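You operate a simulated robot arm through the tools that you are given. There is no shell and no other tool.

You are at the controls of a simulated robot arm. One attempt, no reset.

TASK
Move the blue cap to the hot wheel and run at least 200 L of cold water.
Fine: zero the meter before you open the cold wheel; cold wheel to about 25, closed again under 900 L.

Only the result counts: the job must be done as asked and must still hold three seconds after the hand-in. Knocking over, shifting, dropping, spilling or breaking anything else fails it. Lids that push on must go on centred and level and be pressed home; caps that screw on are set level and turned clockwise until they are tight.

THE ROBOT
A 6-joint arm with a two-finger parallel gripper, fixed in place. Base frame: the origin is at the foot of the arm, x ahead of it, y to its left, z up. Lengths are in m, angles in rad, forces in N, time in s.
With the tool pointing down near the work surface it reaches from about 0.2 to 0.66 m from the base axis. Its first joint turns from -1.152 to 1.152 rad. Payload 2.9 kg.
The TCP is the grasp point between the finger pads, 0.03 m short of the fingertips. In the tool frame z runs along the fingers and y along their closing line. The gripper opens to 0.11 m. The fingers are 0.02 m wide and 0.01 m thick; the gripper's body (0.048 by 0.112 m) begins 0.055 m behind the TCP.
Orientation is told as [roll, pitch, yaw] about the base's x, y, z axes, in that order, counted from this pose: with the fingers straight down and closing along the base's y, the tool's x points along the base's -x, its y along +y and its z along -z.

THE INTERFACE
- The arm moves only by the tool servo_tool. Its argument "increments" is a list of rows, each a list of 7 numbers: the shift along the tool's x, y, z in m, then the turn, a rotation vector about the tool's x, y, z in rad, then the gripper command, from -1 (fully open) to 1 (shut), values between in proportion. In form: [[dx, dy, dz, ax, ay, az, jaw], ...]. A call has 1 to 20 rows; each row is the pose to reach, as a shift and turn from the pose commanded when the call began, along the tool's axes at that moment. Each row takes 0.2 s and may step no farther than 0.05 m and 0.15 rad from the row before; otherwise, or with a gripper value out of range, the whole call is refused. A pose out of reach is approached as far as the arm can. The call stops where the force on the tool passes 40 N (or 10 N more than at its start, if that is more) or the arm is blocked; 0.2 s more then pass. Each finger travels about 0.108 m/s and halts on what it meets, pressing with about 22 N; the grip force reading is that of the motor and also rises with nothing between the fingers. The clock runs only during rows and for 0.2 s after the last one: add rows that repeat a pose to give the fingers time. The reply holds the time, the measured pose of the TCP, the force on the tool along the base axes, the opening and the grip force, in the units named above and with some noise, with the torque about the TCP (base axes, N m) and any sound that the robot's microphone picked up, and new pictures: "show" is both (left out), scene, wrist or none.
- Cameras (640 x 400 px; columns grow to the right, rows downward): "scene" is fixed at [0.08, 0.4592, 1.3545]; the picture's right is [-0.56, -0.83, 0.00], its down [-0.69, 0.46, -0.55] and it looks along [0.46, -0.31, -0.83] (base axes); focal length 368 px, centre (320, 200). "wrist" rides on the gripper at [0.072, 0.017, -0.103] in the tool frame; the picture's right is [-0.23, 0.97, 0.00], its down [-0.76, -0.18, -0.62] and it looks along [-0.61, -0.14, 0.78] (tool axes); focal length 222 px, centre (320, 200). There is no depth. A picture from a camera that has moved, and an enlarged one, comes with that camera's place and axes in the base frame and with its lens.
- inspect(camera, box): a new picture of the part [left, top, right, bottom] of that camera's present view, enlarged. The clock stands still meanwhile.
- sign_off(): hands the job in; it is judged then, once.

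Places have to be worked out from the pictures, the camera data and where the tool is seen. Open the gripper and draw the arm clear of the work before you hand the job in, unless the task says otherwise.

The tools are called by a JSON object that holds its "fn" and its "kwargs". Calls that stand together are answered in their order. servo_tool: Moves the arm, as the interface text tells. Its arguments: {"type":"object","properties":{"increments":{"type":"array","items":{"type":"array","items":{"type":"number"}}},"show":{"type":"string","enum":["both","scene","wrist","none"]}},"required":["increments"]} The other tools are called the same way: inspect (camera, box) takes an enlarged picture of a part of a camera's view; sign_off () hands the job in.

At the start:

```text
time_s: 0.0
tool_pos: [0.4434, 0.0753, 0.8296]
ee_rot: [-0.001, -0.003, 0.001]
ft_force: [-0.2, 1.0, 0.3]
moment: [0.02, 0.02, -0.01]
gripper_width: 0.1103
gripper_force: 0.2
```

scene: 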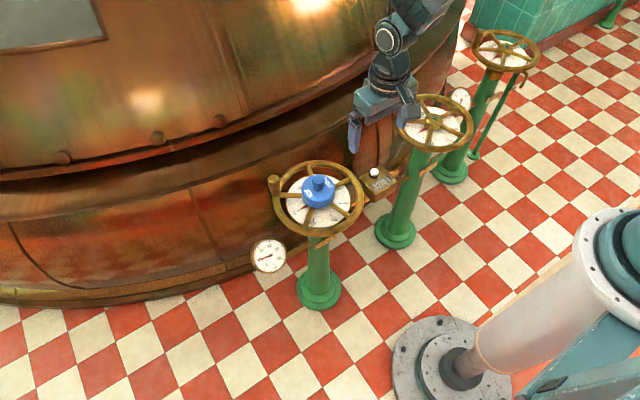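
wrist: 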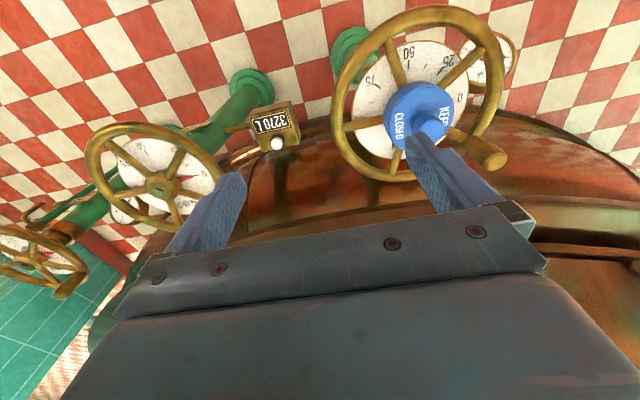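

I see three handwheels, a blue "KEEP CLOSED" cap on the nearest one, and a meter with a white knob. I'll enlarge the views to read the labels.

{"fn": "inspect", "kwargs": {"camera": "scene", "box": [240, 140, 400, 240]}}

{"fn": "inspect", "kwargs": {"camera": "scene", "box": [380, 20, 540, 120]}}

{"fn": "inspect", "kwargs": {"camera": "wrist", "box": [300, 0, 540, 150]}}

{"fn": "inspect", "kwargs": {"camera": "wrist", "box": [0, 80, 320, 280]}}

{"fn": "inspect", "kwargs": {"camera": "scene", "box": [380, 70, 500, 145]}}

{"fn": "inspect", "kwargs": {"camera": "scene", "box": [230, 220, 310, 280]}}

```text
4.00 times, centred on (320, 190) of scene
camera zoom: at [0.08, 0.4592, 1.3545], right [-0.56, -0.83, 0.0], down [-0.69, 0.46, -0.55], along [0.46, -0.31, -0.83], focal length 1472 px, centre (320, 240)
```

zoom: 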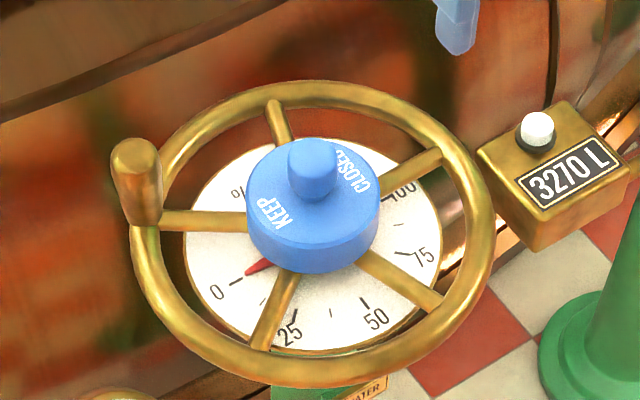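

```text
4.00 times, centred on (460, 70) of scene
camera zoom: at [0.08, 0.4592, 1.3545], right [-0.56, -0.83, 0.0], down [-0.69, 0.46, -0.55], along [0.46, -0.31, -0.83], focal length 1472 px, centre (-240, 720)
```

zoom: 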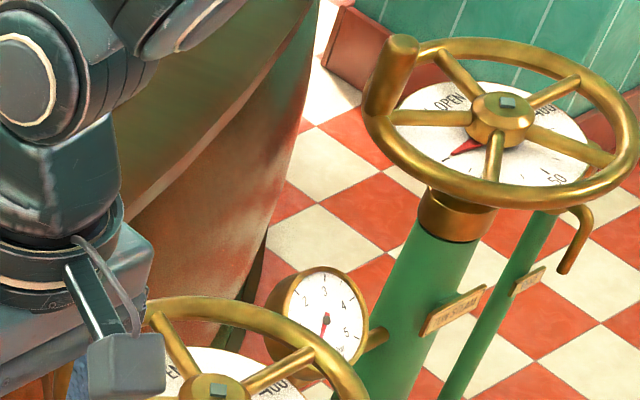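

```text
2.67 times, centred on (420, 75) of wrist
camera zoom: at [0.3716, 0.092, 0.9346], right [0.23, 0.97, 0.0], down [0.76, -0.18, 0.62], along [0.61, -0.14, -0.78], focal length 592 px, centre (53, 533)
```

zoom: 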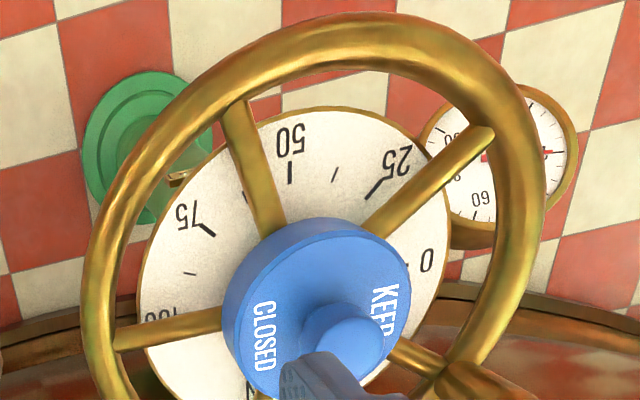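

```text
2.00 times, centred on (160, 180) of wrist
camera zoom: at [0.3716, 0.092, 0.9346], right [0.23, 0.97, 0.0], down [0.76, -0.18, 0.62], along [0.61, -0.14, -0.78], focal length 444 px, centre (640, 240)
```

zoom: 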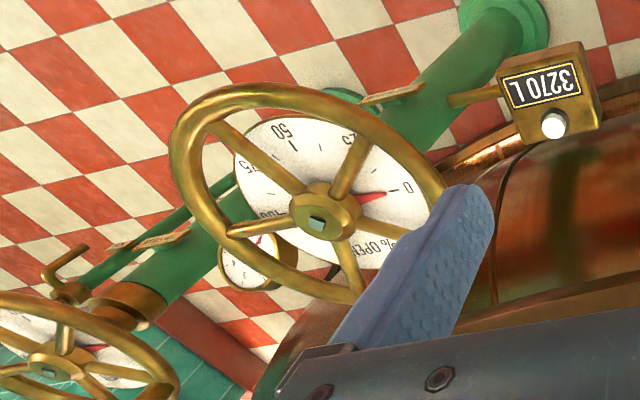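

```text
5.33 times, centred on (440, 108) of scene
camera zoom: at [0.08, 0.4592, 1.3545], right [-0.56, -0.83, 0.0], down [-0.69, 0.46, -0.55], along [0.46, -0.31, -0.83], focal length 1963 px, centre (-320, 693)
```

zoom: 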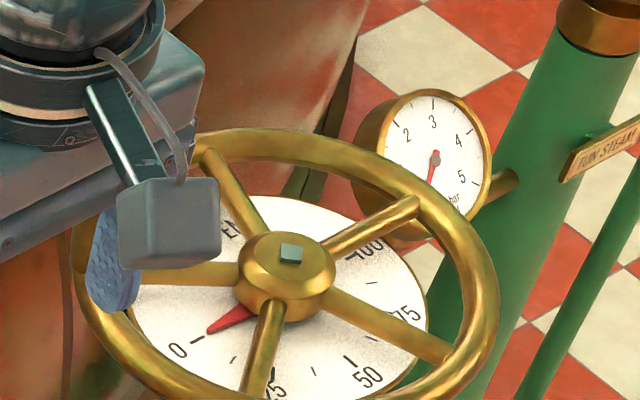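

```text
6.67 times, centred on (270, 250) of scene
camera zoom: at [0.08, 0.4592, 1.3545], right [-0.56, -0.83, 0.0], down [-0.69, 0.46, -0.55], along [0.46, -0.31, -0.83], focal length 2454 px, centre (653, -133)
```

zoom: 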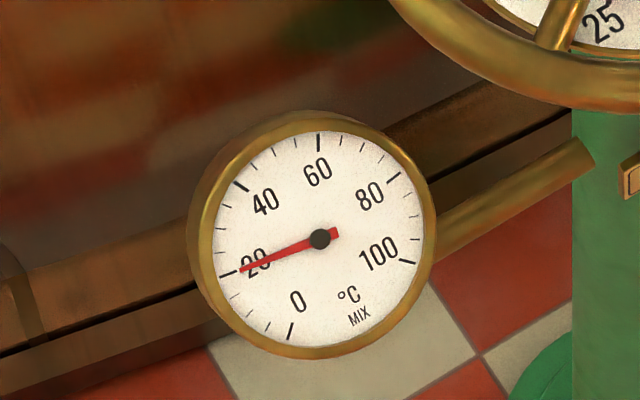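

The far wheel is labelled "TUN-STEAM". I'll look at the plates on the near and middle columns.

{"fn": "inspect", "kwargs": {"camera": "scene", "box": [300, 220, 348, 250]}}

{"fn": "inspect", "kwargs": {"camera": "scene", "box": [400, 135, 448, 165]}}

{"fn": "inspect", "kwargs": {"camera": "scene", "box": [480, 80, 528, 110]}}

{"fn": "inspect", "kwargs": {"camera": "wrist", "box": [170, 100, 250, 150]}}

{"fn": "inspect", "kwargs": {"camera": "wrist", "box": [330, 20, 410, 70]}}

```text
13.33 times, centred on (324, 235) of scene
camera zoom: at [0.08, 0.4592, 1.3545], right [-0.56, -0.83, 0.0], down [-0.69, 0.46, -0.55], along [0.46, -0.31, -0.83], focal length 4908 px, centre (267, -267)
```

zoom: 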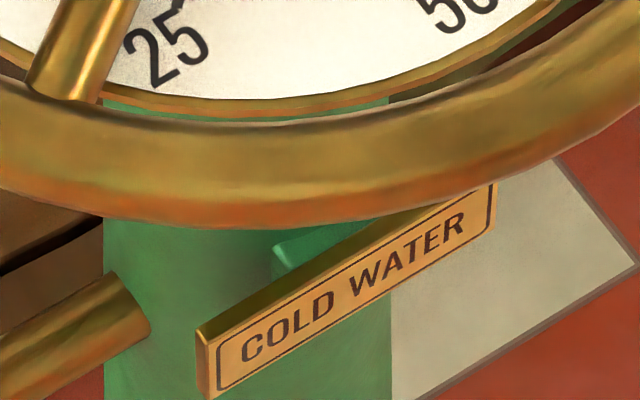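

```text
13.33 times, centred on (424, 150) of scene
camera zoom: at [0.08, 0.4592, 1.3545], right [-0.56, -0.83, 0.0], down [-0.69, 0.46, -0.55], along [0.46, -0.31, -0.83], focal length 4908 px, centre (-1067, 867)
```

zoom: 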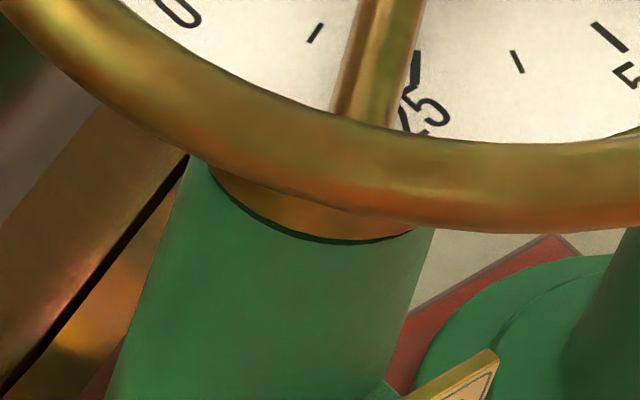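

```text
13.33 times, centred on (504, 95) of scene
camera zoom: at [0.08, 0.4592, 1.3545], right [-0.56, -0.83, 0.0], down [-0.69, 0.46, -0.55], along [0.46, -0.31, -0.83], focal length 4908 px, centre (-2133, 1600)
```

zoom: 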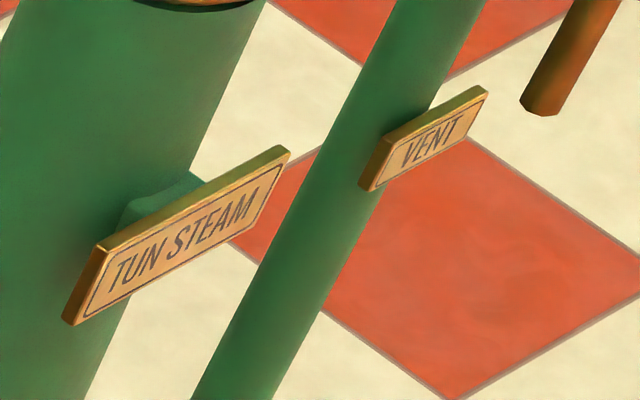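

```text
8.00 times, centred on (210, 125) of wrist
camera zoom: at [0.3716, 0.092, 0.9346], right [0.23, 0.97, 0.0], down [0.76, -0.18, 0.62], along [0.61, -0.14, -0.78], focal length 1777 px, centre (1200, 800)
```

zoom: 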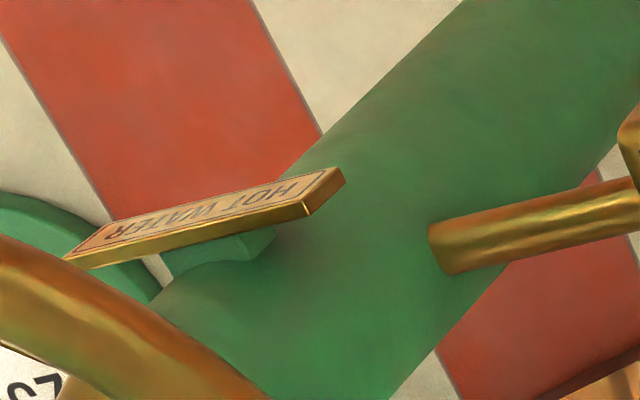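

```text
8.00 times, centred on (370, 45) of wrist
camera zoom: at [0.3716, 0.092, 0.9346], right [0.23, 0.97, 0.0], down [0.76, -0.18, 0.62], along [0.61, -0.14, -0.78], focal length 1777 px, centre (-80, 1440)
```

zoom: 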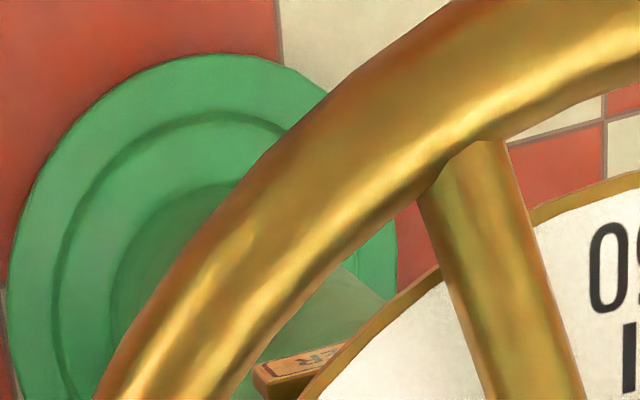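

The near wheel is COLD WATER, with the cap on it at roughly (0.484, 0.19, 0.67). The middle one is HOT WATER, at about (0.523, -0.215, 0.64), and the meter button is near (0.53, -0.03, 0.534). I'll move above the cap, still high, to refine these positions.

{"fn": "servo_tool", "kwargs": {"increments": [[-0.014, 0.038, 0, 0, 0, 0, -0.5], [-0.028, 0.076, 0, 0, 0, 0, -0.2], [-0.041, 0.115, 0, 0, 0, 0, 0.1], [-0.041, 0.115, 0, 0, 0, 0, 0.1], [-0.041, 0.115, 0, 0, 0, 0, 0.1]]}}

```text
time_s: 1.2
tool_pos: [0.4847, 0.1908, 0.8311]
ee_rot: [0.001, -0.001, 0.003]
ft_force: [0.0, 0.8, -0.1]
moment: [0.03, 0.0, 0.01]
gripper_width: 0.0494
gripper_force: 0.0
camera wrist: at [0.413, 0.2065, 0.934], right [0.23, 0.97, 0.0], down [0.76, -0.18, 0.62], along [0.61, -0.14, -0.78], focal length 222 px, centre (320, 200)
```

scene: 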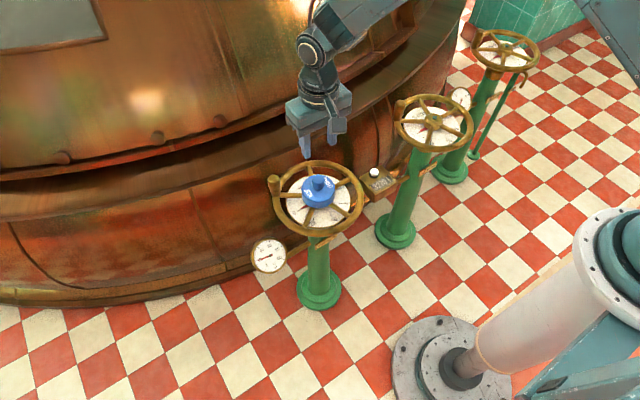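
wrist: 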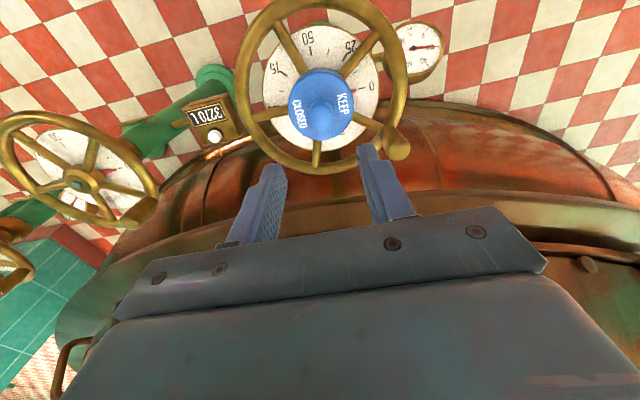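

{"fn": "inspect", "kwargs": {"camera": "wrist", "box": [220, 20, 420, 145]}}

{"fn": "inspect", "kwargs": {"camera": "wrist", "box": [0, 80, 240, 230]}}

{"fn": "inspect", "kwargs": {"camera": "scene", "box": [380, 75, 492, 145]}}

```text
3.20 times, centred on (320, 82) of wrist
camera zoom: at [0.413, 0.2065, 0.934], right [0.23, 0.97, 0.0], down [0.76, -0.18, 0.62], along [0.61, -0.14, -0.78], focal length 711 px, centre (320, 576)
```

zoom: 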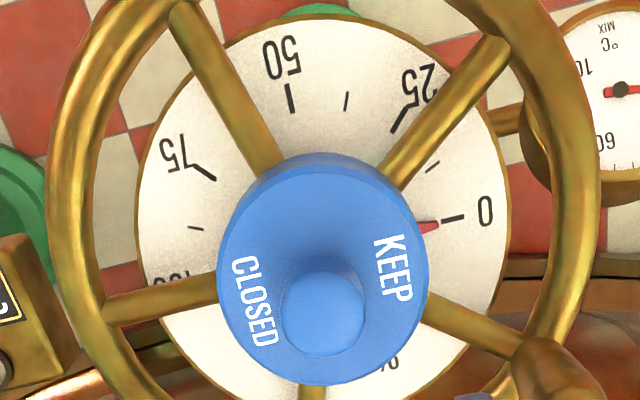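

```text
2.67 times, centred on (120, 155) of wrist
camera zoom: at [0.413, 0.2065, 0.934], right [0.23, 0.97, 0.0], down [0.76, -0.18, 0.62], along [0.61, -0.14, -0.78], focal length 592 px, centre (853, 320)
```

zoom: 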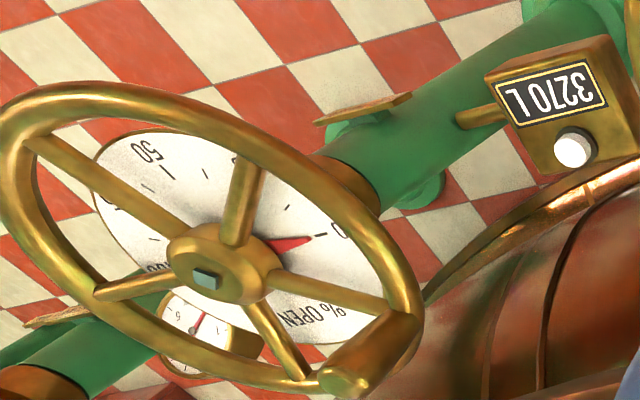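

```text
5.71 times, centred on (436, 110) of scene
camera zoom: at [0.08, 0.4592, 1.3545], right [-0.56, -0.83, 0.0], down [-0.69, 0.46, -0.55], along [0.46, -0.31, -0.83], focal length 2103 px, centre (-343, 714)
```

zoom: 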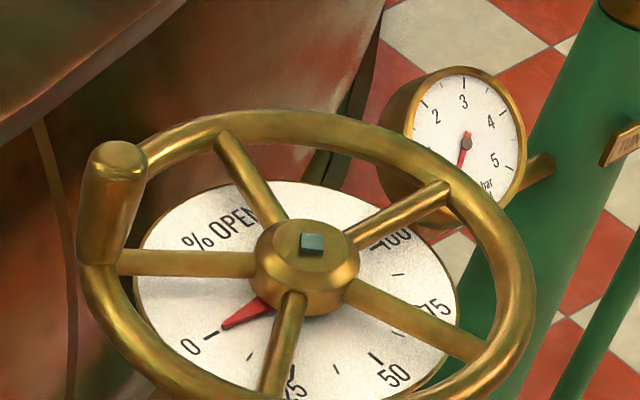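

Triangulating again gives the knob top at about (0.486, 0.191, 0.715) and the disc top at z≈0.682. I'll descend so the fingertips straddle the knob just above the disc, then close.

{"fn": "servo_tool", "kwargs": {"increments": [[-0.001, 0, 0.04, 0, 0, 0, 0.1], [-0.001, 0, 0.08, 0, 0, 0, 0.1], [-0.001, 0, 0.1, 0, 0, 0, 0.1], [-0.001, 0, 0.11, 0, 0, 0, 0.1], [-0.001, 0, 0.11, 0, 0, 0, 0.1]]}}

```text
time_s: 2.4
tool_pos: [0.4859, 0.1908, 0.7203]
ee_rot: [-0.001, 0.0, 0.001]
ft_force: [-0.6, -0.4, 0.3]
moment: [-0.02, -0.01, 0.0]
gripper_width: 0.0495
gripper_force: 0.0
camera wrist: at [0.4138, 0.2066, 0.8249], right [0.23, 0.97, 0.0], down [0.76, -0.18, 0.62], along [0.61, -0.14, -0.78], focal length 222 px, centre (320, 200)
```

scene: 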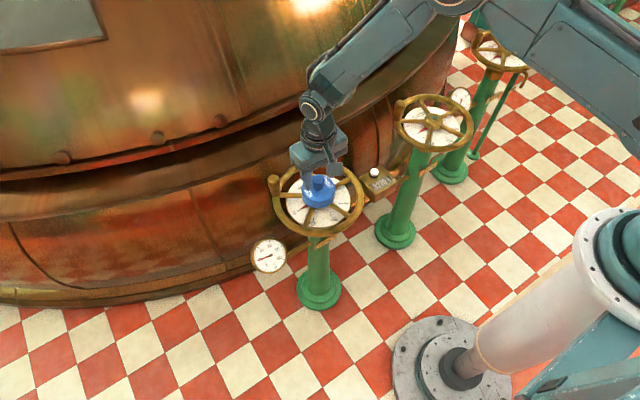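
wrist: 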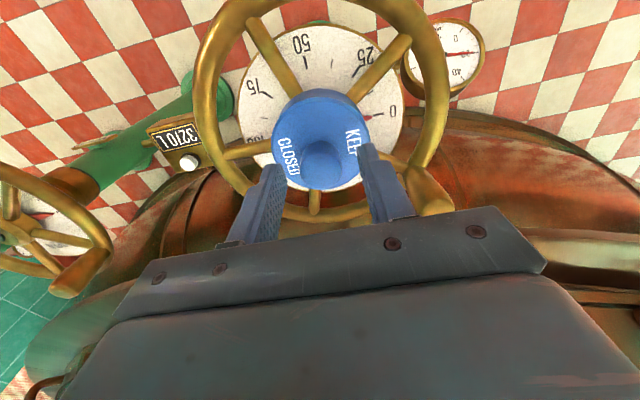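

{"fn": "inspect", "kwargs": {"camera": "wrist", "box": [220, 80, 420, 205]}}

{"fn": "inspect", "kwargs": {"camera": "scene", "box": [270, 140, 366, 200]}}

```text
3.20 times, centred on (320, 142) of wrist
camera zoom: at [0.4138, 0.2066, 0.8249], right [0.23, 0.97, 0.0], down [0.76, -0.18, 0.62], along [0.61, -0.14, -0.78], focal length 711 px, centre (320, 384)
```

zoom: 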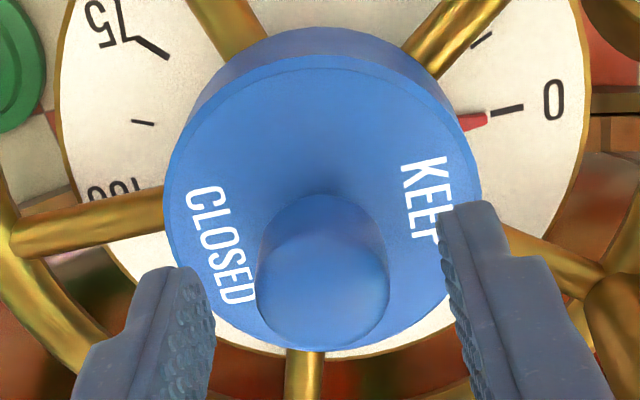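

```text
6.67 times, centred on (318, 170) of scene
camera zoom: at [0.08, 0.4592, 1.3545], right [-0.56, -0.83, 0.0], down [-0.69, 0.46, -0.55], along [0.46, -0.31, -0.83], focal length 2454 px, centre (333, 400)
```

zoom: 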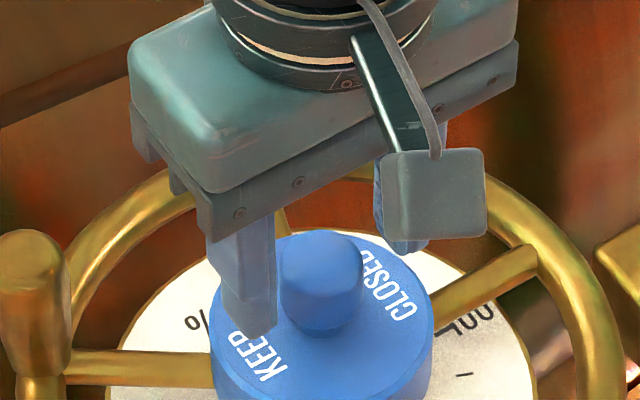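

The fingers straddle the knob with the tips just above the disc. I'll close the grip, then lift slightly and read the forces.

{"fn": "servo_tool", "kwargs": {"increments": [[0, 0, 0, 0, 0, 0, 0.5], [0, 0, 0, 0, 0, 0, 1], [0, 0, 0, 0, 0, 0, 1], [0, 0, 0, 0, 0, 0, 1]], "show": "none"}}

{"fn": "servo_tool", "kwargs": {"increments": [[0, 0, -0.003, 0, 0, 0, 1], [0, 0, -0.006, 0, 0, 0, 1], [0, 0, -0.01, 0, 0, 0, 1], [0, 0, -0.015, 0, 0, 0, 1]]}}

```text
time_s: 3.4
tool_pos: [0.4855, 0.1901, 0.7212]
ee_rot: [0.001, -0.001, 0.001]
ft_force: [0.0, -0.3, -0.4]
moment: [0.03, 0.0, 0.01]
gripper_width: 0.0271
gripper_force: 21.8
```

```text
time_s: 4.4
tool_pos: [0.4857, 0.1912, 0.7357]
ee_rot: [0.001, 0.001, 0.002]
ft_force: [0.2, 0.5, 0.3]
moment: [-0.04, -0.04, 0.02]
gripper_width: 0.027
gripper_force: 21.6
camera wrist: at [0.4134, 0.2068, 0.8394], right [0.23, 0.97, 0.0], down [0.76, -0.18, 0.62], along [0.61, -0.14, -0.78], focal length 222 px, centre (320, 200)
```

scene: 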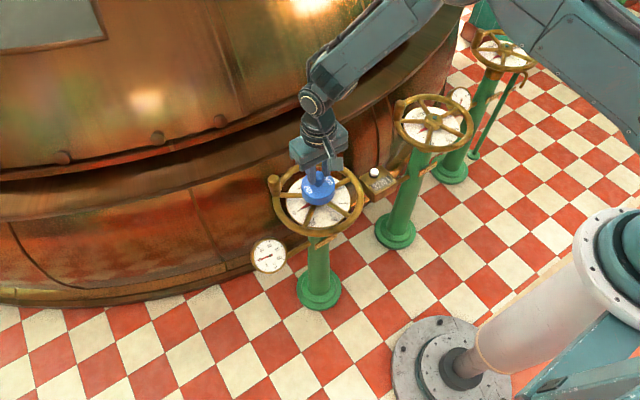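
wrist: 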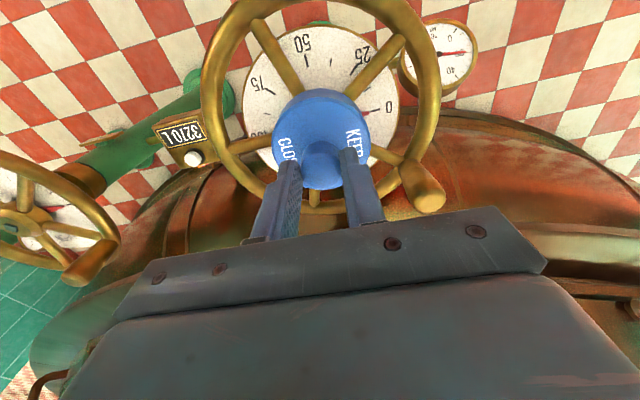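

The cap lifts freely, so I'll raise it well clear and look at the bare cold hub.

{"fn": "servo_tool", "kwargs": {"increments": [[0, 0, -0.03, 0, 0, 0, 1], [0, 0, -0.06, 0, 0, 0, 1], [0, 0, -0.09, 0, 0, 0, 1], [0, 0, -0.11, 0, 0, 0, 1], [0.0, -0.04, -0.11, 0, 0, 0, 1], [0.0, -0.08, -0.11, 0, 0, 0, 1], [0, -0.12, -0.11, 0, 0, 0, 1], [0, -0.12, -0.11, 0, 0, 0, 1]]}}

{"fn": "inspect", "kwargs": {"camera": "scene", "box": [256, 140, 384, 220]}}

{"fn": "inspect", "kwargs": {"camera": "wrist", "box": [0, 100, 240, 250]}}

```text
time_s: 6.2
tool_pos: [0.4848, 0.0704, 0.8441]
ee_rot: [-0.001, 0.001, 0.003]
ft_force: [0.0, 0.0, -0.5]
moment: [-0.03, 0.02, -0.05]
gripper_width: 0.0267
gripper_force: 22.2
camera wrist: at [0.4134, 0.0875, 0.9493], right [0.23, 0.97, 0.0], down [0.76, -0.18, 0.62], along [0.61, -0.14, -0.78], focal length 222 px, centre (320, 200)
```

scene: 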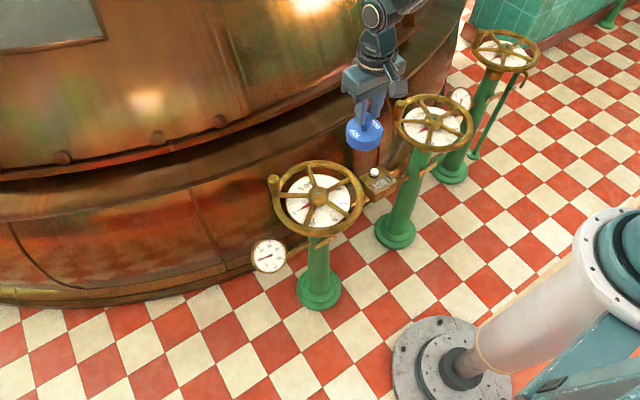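
wrist: 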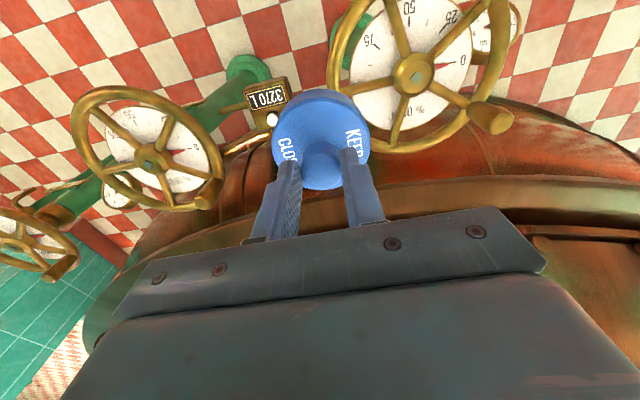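

```text
5.00 times, centred on (320, 180) of scene
camera zoom: at [0.08, 0.4591, 1.3545], right [-0.56, -0.83, 0.0], down [-0.69, 0.46, -0.55], along [0.46, -0.31, -0.83], focal length 1840 px, centre (320, 300)
```

zoom: 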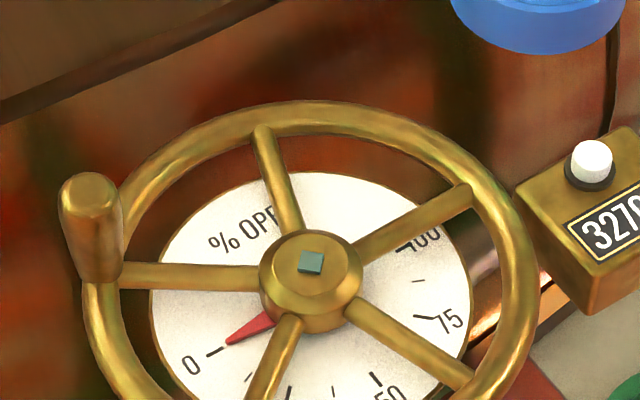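

```text
2.67 times, centred on (120, 175) of wrist
camera zoom: at [0.4134, 0.0875, 0.9493], right [0.23, 0.97, 0.0], down [0.76, -0.18, 0.62], along [0.61, -0.14, -0.78], focal length 592 px, centre (853, 267)
```

zoom: 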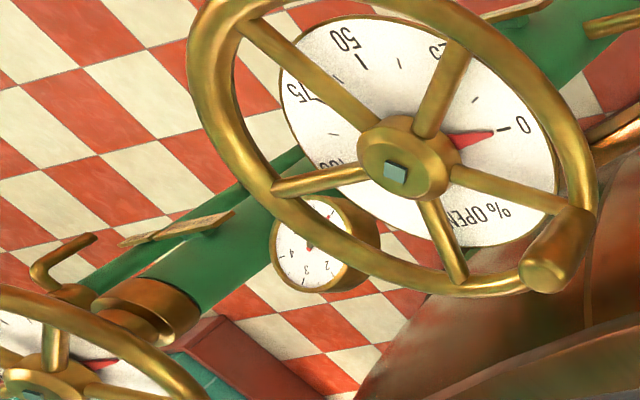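

Both hubs are identical, each with a small square stem. I put the hot stem top at about (0.524, -0.217, 0.640), 18 mm lower than the cold one, so I'll carry the cap there at a safe height.

{"fn": "servo_tool", "kwargs": {"increments": [[-0.005, -0.036, 0, 0, 0, 0, 1], [-0.01, -0.072, 0, 0, 0, 0, 1], [-0.015, -0.108, 0, 0, 0, 0, 1], [-0.02, -0.144, 0, 0, 0, 0, 1], [-0.025, -0.18, 0, 0, 0, 0, 1], [-0.03, -0.216, 0, 0, 0, 0, 1], [-0.035, -0.252, 0, 0, 0, 0, 1], [-0.039, -0.287, 0, 0, 0, 0, 1], [-0.039, -0.287, 0.03, 0, 0, 0, 1], [-0.039, -0.287, 0.06, 0, 0, 0, 1], [-0.039, -0.287, 0.07, 0, 0, 0, 1], [-0.039, -0.287, 0.07, 0, 0, 0, 1]]}}

```text
time_s: 8.8
tool_pos: [0.5254, -0.2172, 0.7751]
ee_rot: [0.001, -0.001, 0.0]
ft_force: [-0.1, 0.5, -1.3]
moment: [-0.04, -0.02, -0.01]
gripper_width: 0.0272
gripper_force: 22.7
camera wrist: at [0.4535, -0.2003, 0.8791], right [0.23, 0.97, 0.0], down [0.76, -0.18, 0.62], along [0.61, -0.14, -0.78], focal length 222 px, centre (320, 200)
```

scene: 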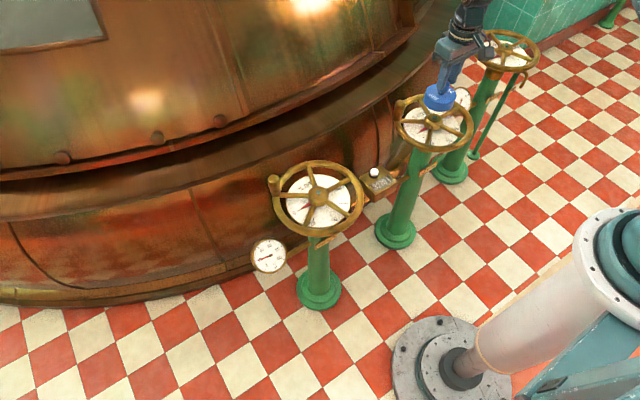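
wrist: 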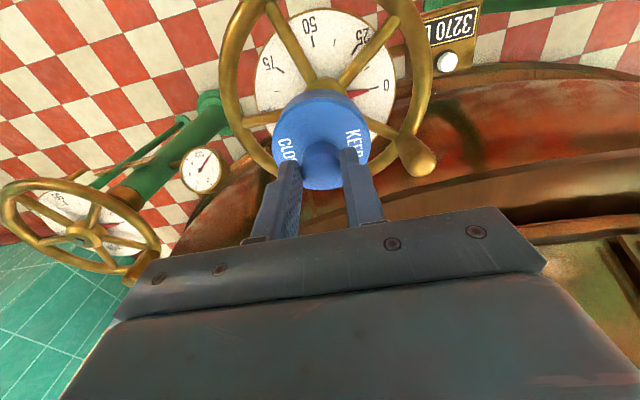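

The cap is above the hot hub. I'll lower to about 18 mm above the expected seat and compare with the view I had over the cold wheel at the same relative height.

{"fn": "servo_tool", "kwargs": {"increments": [[0, 0, 0.02, 0, 0, 0, 1], [0, 0, 0.04, 0, 0, 0, 1], [0, 0, 0.054, 0, 0, 0, 1], [0, 0, 0.054, 0, 0, 0, 1]]}}

{"fn": "inspect", "kwargs": {"camera": "scene", "box": [380, 65, 492, 135]}}

{"fn": "inspect", "kwargs": {"camera": "wrist", "box": [180, 0, 460, 175]}}

```text
time_s: 9.8
tool_pos: [0.5287, -0.2189, 0.725]
ee_rot: [-0.005, -0.008, -0.001]
ft_force: [4.5, -6.7, 21.0]
moment: [-0.05, -0.04, 0.0]
gripper_width: 0.0271
gripper_force: 22.2
camera wrist: at [0.4544, -0.2017, 0.8281], right [0.23, 0.97, 0.0], down [0.76, -0.17, 0.63], along [0.61, -0.15, -0.78], focal length 222 px, centre (320, 200)
```

scene: 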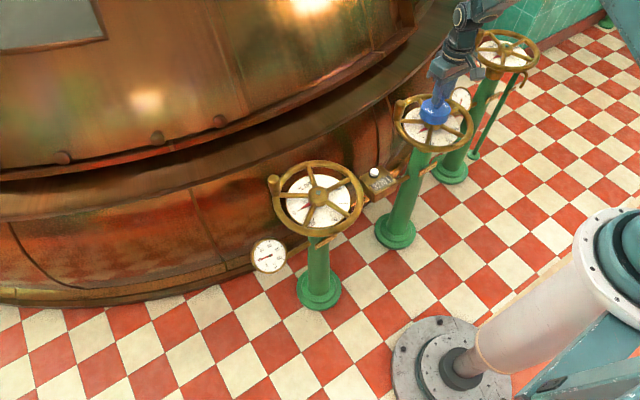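
wrist: 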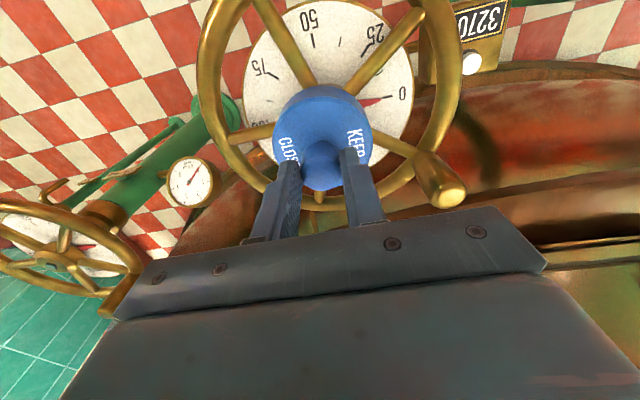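

```text
5.71 times, centred on (436, 100) of scene
camera zoom: at [0.0797, 0.4592, 1.3545], right [-0.56, -0.83, 0.0], down [-0.69, 0.46, -0.55], along [0.46, -0.31, -0.83], focal length 2103 px, centre (-343, 771)
```

zoom: 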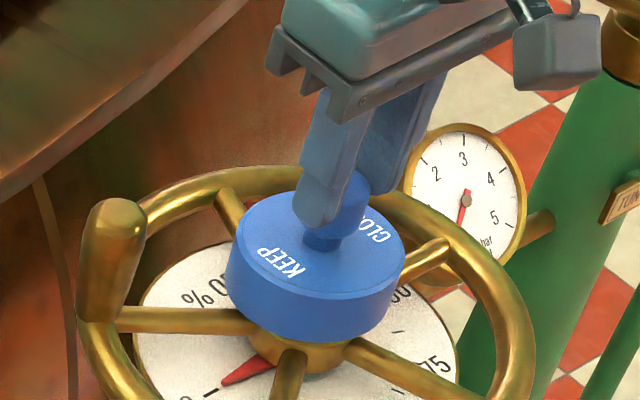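

```text
2.29 times, centred on (320, 88) of wrist
camera zoom: at [0.4544, -0.2017, 0.8281], right [0.23, 0.97, 0.0], down [0.76, -0.17, 0.63], along [0.61, -0.15, -0.78], focal length 508 px, centre (320, 457)
```

zoom: 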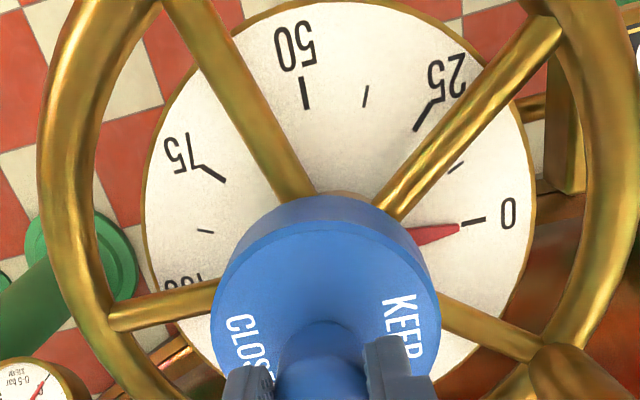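

I met contact at z≈0.725 with a sideways push, and the dial ticks show the hot hub is actually at about (0.515, -0.211), level with the cold one. I'll lift off, shift there at the same height as my first cold view, and compare dial positions.

{"fn": "servo_tool", "kwargs": {"increments": [[0, 0, -0.01, 0, 0, 0, 1], [0, 0, -0.03, 0, 0, 0, 1], [0, 0, -0.07, 0, 0, 0, 1], [0, 0, -0.11, 0, 0, 0, 1], [0.009, 0.0055, -0.11, 0, 0, 0, 1], [0.009, 0.0055, -0.11, 0, 0, 0, 1], [0.009, 0.0055, -0.11, 0, 0, 0, 1]]}}

{"fn": "inspect", "kwargs": {"camera": "wrist", "box": [220, 20, 420, 145]}}

```text
time_s: 11.4
tool_pos: [0.5164, -0.2094, 0.8318]
ee_rot: [0.001, 0.0, 0.002]
ft_force: [-0.2, -0.3, -1.3]
moment: [0.0, 0.0, 0.01]
gripper_width: 0.0271
gripper_force: 22.1
camera wrist: at [0.4442, -0.1941, 0.9352], right [0.23, 0.97, 0.0], down [0.76, -0.18, 0.62], along [0.61, -0.14, -0.78], focal length 222 px, centre (320, 200)
```

scene: 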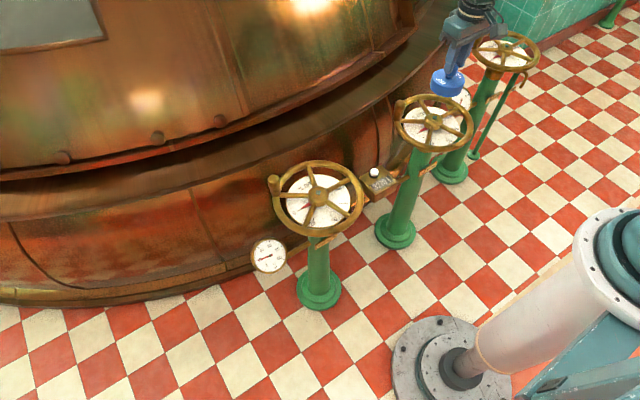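
wrist: 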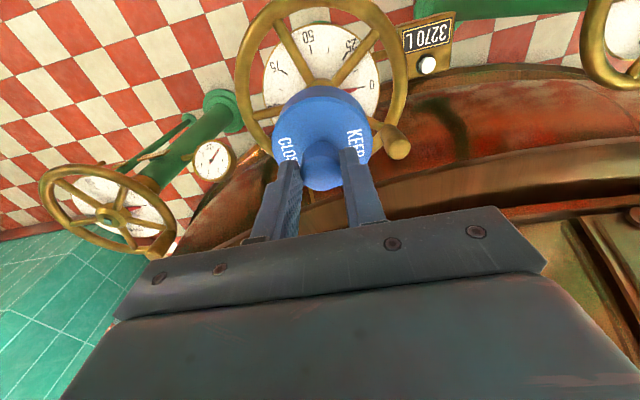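

```text
3.20 times, centred on (320, 82) of wrist
camera zoom: at [0.4442, -0.1941, 0.9352], right [0.23, 0.97, 0.0], down [0.76, -0.18, 0.62], along [0.61, -0.14, -0.78], focal length 711 px, centre (320, 576)
```

zoom: 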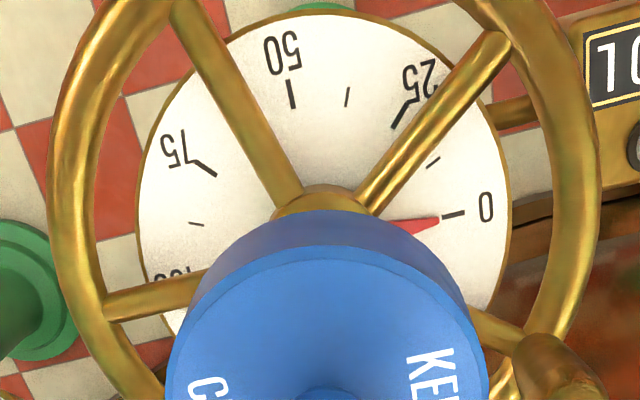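

The dial ticks now match the cold-wheel reference to within about 1 mm. I'll check that the cap still sits level in the grip before lowering.

{"fn": "inspect", "kwargs": {"camera": "scene", "box": [396, 30, 508, 100]}}

{"fn": "inspect", "kwargs": {"camera": "wrist", "box": [220, 70, 420, 195]}}

```text
5.71 times, centred on (452, 65) of scene
camera zoom: at [0.08, 0.4592, 1.3545], right [-0.56, -0.83, 0.0], down [-0.69, 0.46, -0.55], along [0.46, -0.31, -0.83], focal length 2103 px, centre (-434, 971)
```

zoom: 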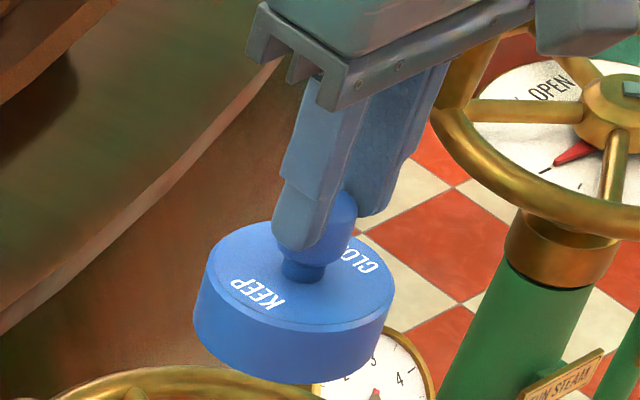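

```text
3.20 times, centred on (320, 132) of wrist
camera zoom: at [0.4442, -0.1941, 0.9352], right [0.23, 0.97, 0.0], down [0.76, -0.18, 0.62], along [0.61, -0.14, -0.78], focal length 711 px, centre (320, 416)
```

zoom: 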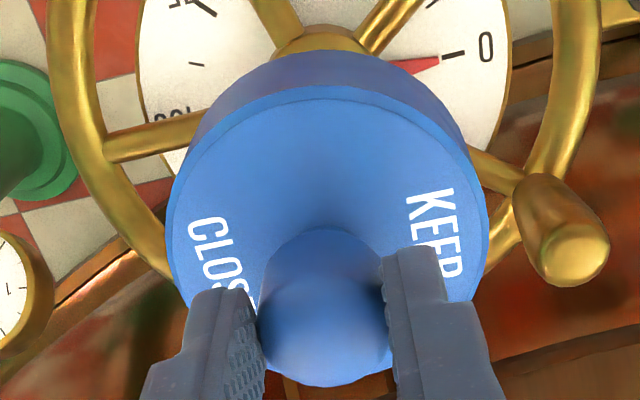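

The cap is level and unshifted in the grip. I'll lower it straight down, slowly towards the end.

{"fn": "servo_tool", "kwargs": {"increments": [[0.0002, -0.0003, 0.04, 0, 0, 0, 1], [0.0002, -0.0003, 0.075, 0, 0, 0, 1], [0.0002, -0.0003, 0.088, 0, 0, 0, 1], [0.0002, -0.0003, 0.094, 0, 0, 0, 1], [0.0002, -0.0003, 0.098, 0, 0, 0, 1], [0.0002, -0.0003, 0.098, 0, 0, 0, 1]], "show": "none"}}

{"fn": "inspect", "kwargs": {"camera": "scene", "box": [380, 65, 492, 135]}}

{"fn": "inspect", "kwargs": {"camera": "wrist", "box": [220, 20, 420, 145]}}

```text
time_s: 12.8
tool_pos: [0.5165, -0.2113, 0.7323]
ee_rot: [0.001, 0.001, 0.003]
ft_force: [-0.2, -0.3, -0.6]
moment: [-0.01, 0.03, -0.01]
gripper_width: 0.0269
gripper_force: 22.1
```

```text
5.71 times, centred on (436, 100) of scene
camera zoom: at [0.08, 0.4591, 1.3545], right [-0.56, -0.83, 0.0], down [-0.69, 0.46, -0.55], along [0.46, -0.31, -0.83], focal length 2103 px, centre (-343, 771)
```

zoom: 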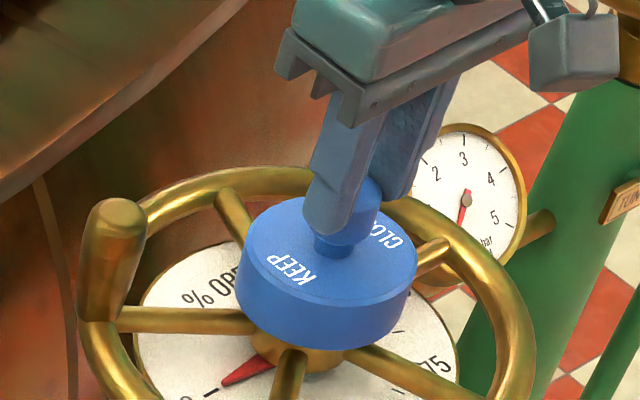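

```text
3.20 times, centred on (320, 82) of wrist
camera zoom: at [0.4441, -0.1948, 0.8371], right [0.23, 0.97, 0.0], down [0.76, -0.18, 0.62], along [0.61, -0.14, -0.78], focal length 711 px, centre (320, 576)
```

zoom: 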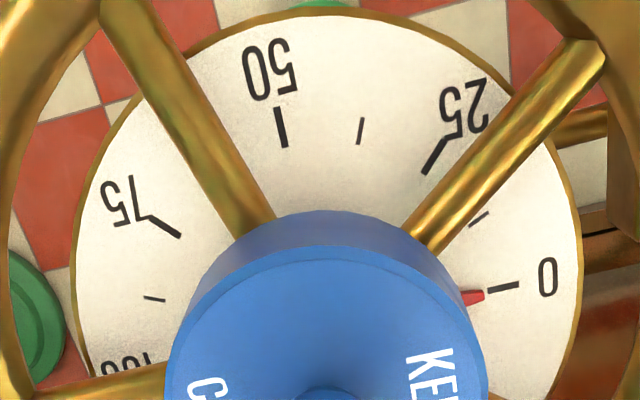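

No contact yet at about 12 mm above the seat, and alignment is within half a millimetre. I'll continue down gently.

{"fn": "servo_tool", "kwargs": {"increments": [[-0.0003, 0.0004, 0.004, 0, 0, 0, 1], [-0.0003, 0.0004, 0.008, 0, 0, 0, 1], [-0.0003, 0.0004, 0.01, 0, 0, 0, 1], [-0.0003, 0.0004, 0.012, 0, 0, 0, 1], [-0.0003, 0.0004, 0.012, 0, 0, 0, 1]], "show": "none"}}

{"fn": "inspect", "kwargs": {"camera": "scene", "box": [380, 65, 492, 135]}}

```text
time_s: 14.0
tool_pos: [0.5173, -0.2097, 0.7215]
ee_rot: [0.0, -0.001, 0.002]
ft_force: [0.3, -0.1, -1.1]
moment: [0.01, -0.02, 0.04]
gripper_width: 0.027
gripper_force: 22.0
```

```text
5.71 times, centred on (436, 100) of scene
camera zoom: at [0.08, 0.4591, 1.3545], right [-0.56, -0.83, 0.0], down [-0.69, 0.46, -0.55], along [0.46, -0.31, -0.83], focal length 2103 px, centre (-343, 771)
```

zoom: 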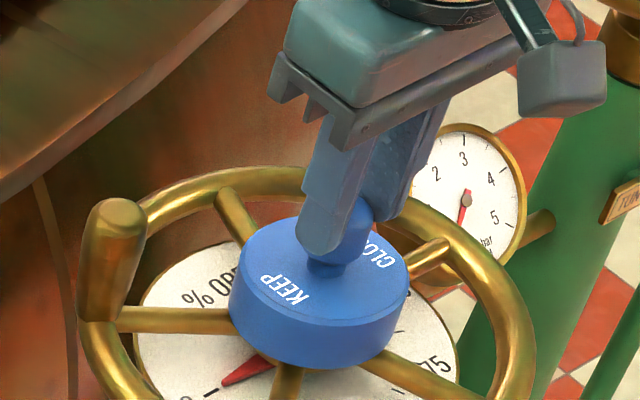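

It has gone below the earlier contact height with no resistance, so it's centred on the hub. I'll press on until I feel it bottom out.

{"fn": "servo_tool", "kwargs": {"increments": [[0, 0, 0.002, 0, 0, 0, 1], [0, 0, 0.003, 0, 0, 0, 1], [0, 0, 0.003, 0, 0, 0, 1]], "show": "none"}}

```text
time_s: 14.8
tool_pos: [0.5166, -0.2115, 0.7199]
ee_rot: [0.0, -0.001, 0.002]
ft_force: [-4.3, 4.1, 18.3]
moment: [0.15, -0.32, 0.04]
gripper_width: 0.0271
gripper_force: 22.1
```

Contact at z≈0.720, about where the cap sat on the cold wheel. I'll look closely to see whether it is fully seated.

{"fn": "inspect", "kwargs": {"camera": "scene", "box": [396, 75, 476, 125]}}

{"fn": "inspect", "kwargs": {"camera": "wrist", "box": [220, 70, 420, 195]}}

```text
8.00 times, centred on (436, 100) of scene
camera zoom: at [0.0796, 0.4593, 1.3545], right [-0.56, -0.83, 0.0], down [-0.69, 0.46, -0.55], along [0.46, -0.31, -0.83], focal length 2945 px, centre (-608, 1000)
```

zoom: 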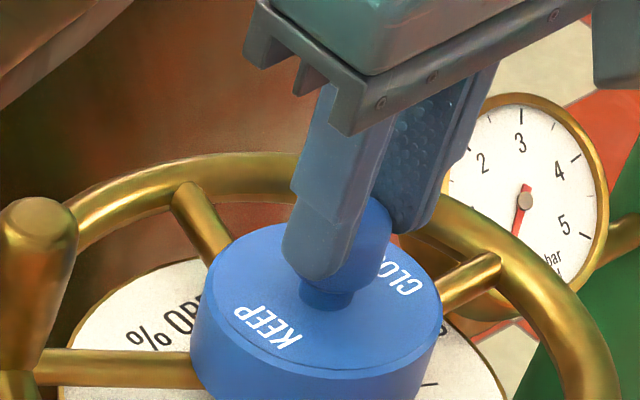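

```text
3.20 times, centred on (320, 132) of wrist
camera zoom: at [0.4446, -0.1943, 0.8236], right [0.23, 0.97, 0.0], down [0.76, -0.18, 0.62], along [0.61, -0.14, -0.78], focal length 711 px, centre (320, 416)
```

zoom: 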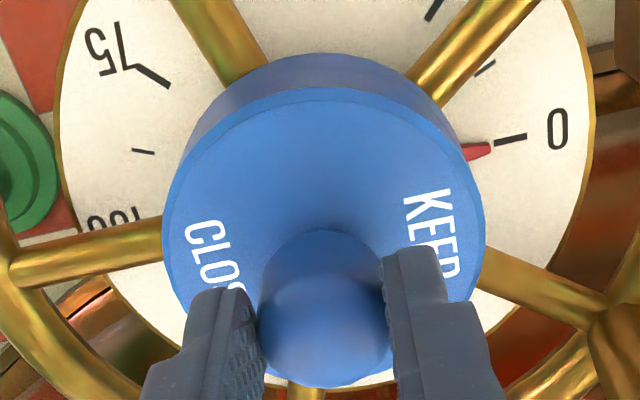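

The cap's position relative to the dial and spokes matches how it sat on the cold wheel. I'll press a bit harder to be sure it's home, then relax.

{"fn": "servo_tool", "kwargs": {"increments": [[0, 0, 0.001, 0, 0, 0, 1], [0, 0, 0.002, 0, 0, 0, 1], [0, 0, 0.002, 0, 0, 0, 1]], "show": "none"}}

{"fn": "inspect", "kwargs": {"camera": "wrist", "box": [220, 70, 420, 195]}}

```text
time_s: 15.6
tool_pos: [0.5158, -0.2107, 0.7165]
ee_rot: [-0.001, 0.001, 0.001]
ft_force: [-5.0, 4.6, 18.3]
moment: [0.13, -0.25, 0.12]
gripper_width: 0.0268
gripper_force: 22.1
```

```text
3.20 times, centred on (320, 132) of wrist
camera zoom: at [0.4438, -0.1946, 0.821], right [0.23, 0.97, 0.0], down [0.76, -0.18, 0.62], along [0.61, -0.14, -0.78], focal length 711 px, centre (320, 416)
```

zoom: 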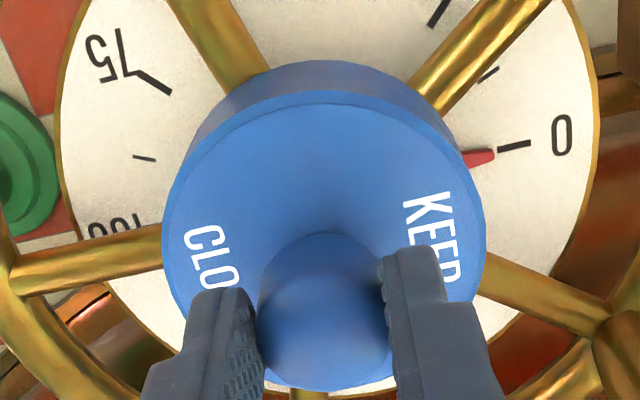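

The grip slips at about 18 N. I'll release, rise, shut the fingers and press on the knob top from directly above.

{"fn": "servo_tool", "kwargs": {"increments": [[0, 0, -0.002, 0, 0, 0, 0.8], [0, 0, -0.002, 0, 0, 0, 0.1], [0, 0, -0.002, 0, 0, 0, 0.1], [0, 0, -0.002, 0, 0, 0, 0.1], [0, 0, -0.03, 0, 0, 0, 0.1], [0, 0, -0.06, 0, 0, 0, 0.1], [0, 0, -0.06, 0, 0, 0, 1], [0, 0, -0.06, 0, 0, 0, 1], [0, 0, -0.06, 0, 0, 0, 1]]}}

{"fn": "inspect", "kwargs": {"camera": "scene", "box": [396, 75, 476, 125]}}

{"fn": "inspect", "kwargs": {"camera": "wrist", "box": [220, 20, 420, 145]}}

```text
time_s: 17.6
tool_pos: [0.5148, -0.2103, 0.7778]
ee_rot: [0.0, 0.0, 0.002]
ft_force: [0.3, -0.5, -0.3]
moment: [0.01, 0.0, 0.01]
gripper_width: 0.0002
gripper_force: 22.3
camera wrist: at [0.4438, -0.1945, 0.8815], right [0.23, 0.97, 0.0], down [0.76, -0.18, 0.62], along [0.61, -0.14, -0.78], focal length 222 px, centre (320, 200)
```

scene: 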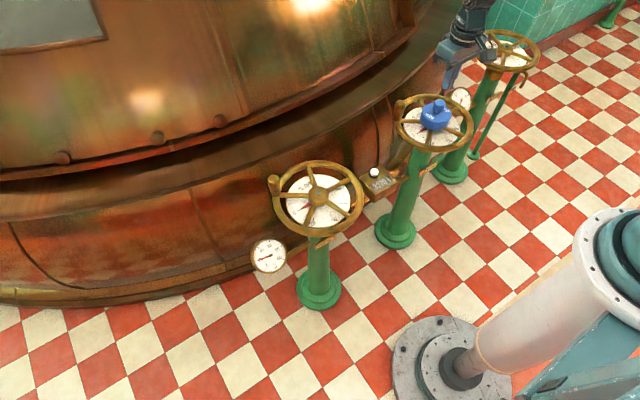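
wrist: 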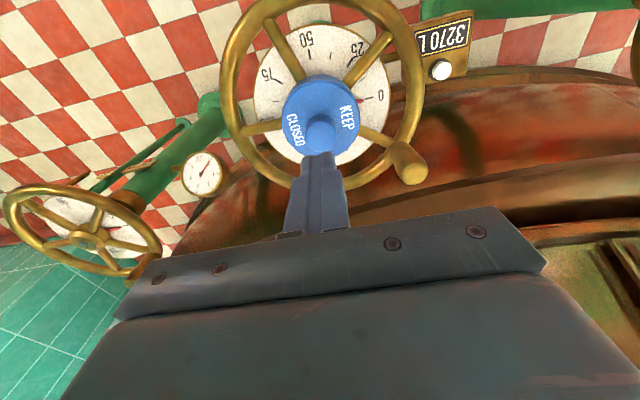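

```text
8.00 times, centred on (436, 100) of scene
camera zoom: at [0.08, 0.4592, 1.3545], right [-0.56, -0.83, 0.0], down [-0.69, 0.46, -0.55], along [0.46, -0.31, -0.83], focal length 2945 px, centre (-608, 1000)
```

zoom: 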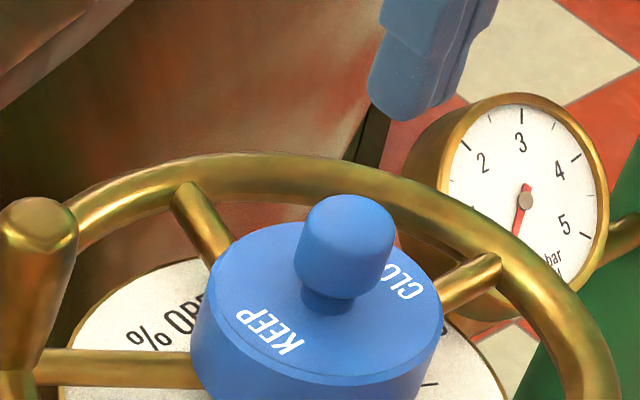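

```text
3.20 times, centred on (320, 82) of wrist
camera zoom: at [0.4438, -0.1945, 0.8815], right [0.23, 0.97, 0.0], down [0.76, -0.18, 0.62], along [0.61, -0.14, -0.78], focal length 711 px, centre (320, 576)
```

zoom: 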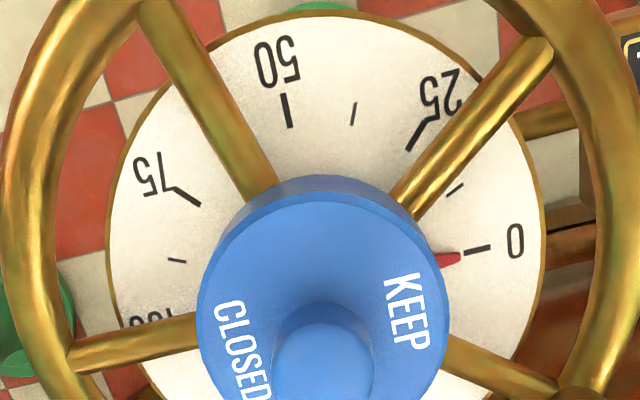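

The cap stands alone and level. Now I'll press the knob top with the shut fingers; contact is expected at TCP z≈0.745.

{"fn": "servo_tool", "kwargs": {"increments": [[0, 0, 0.022, 0, 0, 0, 1], [0, 0, 0.028, 0, 0, 0, 1], [0, 0, 0.031, 0, 0, 0, 1], [0, 0, 0.033, 0, 0, 0, 1], [0, 0, 0.035, 0, 0, 0, 1], [0, 0, 0.036, 0, 0, 0, 1], [0, 0, 0.037, 0, 0, 0, 1]], "show": "none"}}

```text
time_s: 19.2
tool_pos: [0.516, -0.2106, 0.7394]
ee_rot: [-0.002, 0.001, 0.001]
ft_force: [-0.8, -0.2, -0.1]
moment: [-0.03, 0.0, -0.04]
gripper_width: 0.0002
gripper_force: 22.2
```

There's no contact yet at 0.739, so I'll check the picture before going lower.

{"fn": "inspect", "kwargs": {"camera": "scene", "box": [396, 60, 476, 110]}}

{"fn": "inspect", "kwargs": {"camera": "wrist", "box": [220, 70, 420, 195]}}

```text
8.00 times, centred on (436, 85) of scene
camera zoom: at [0.08, 0.4592, 1.3545], right [-0.56, -0.83, 0.0], down [-0.69, 0.46, -0.55], along [0.46, -0.31, -0.83], focal length 2945 px, centre (-608, 1120)
```

zoom: 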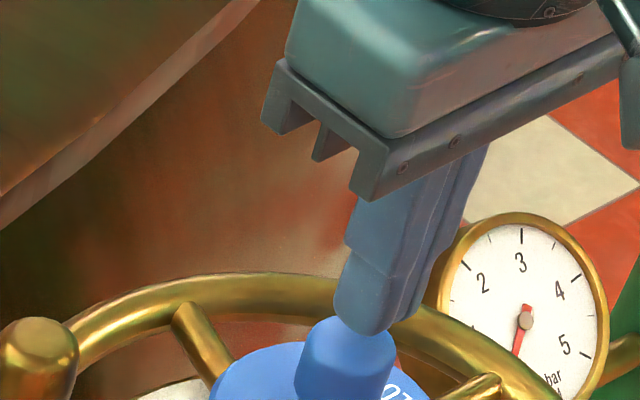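

```text
3.20 times, centred on (320, 132) of wrist
camera zoom: at [0.444, -0.1944, 0.8437], right [0.23, 0.97, 0.0], down [0.76, -0.18, 0.62], along [0.61, -0.14, -0.78], focal length 711 px, centre (320, 416)
```

zoom: 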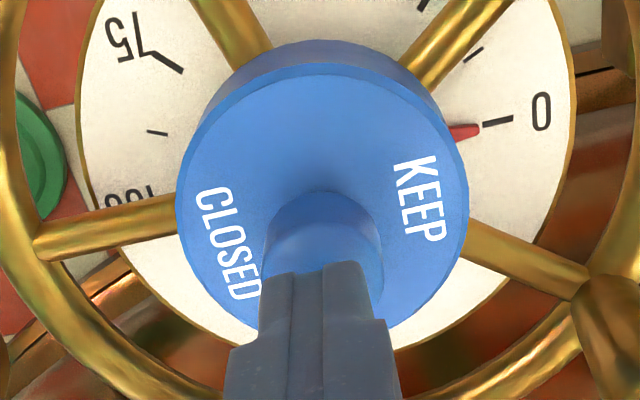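

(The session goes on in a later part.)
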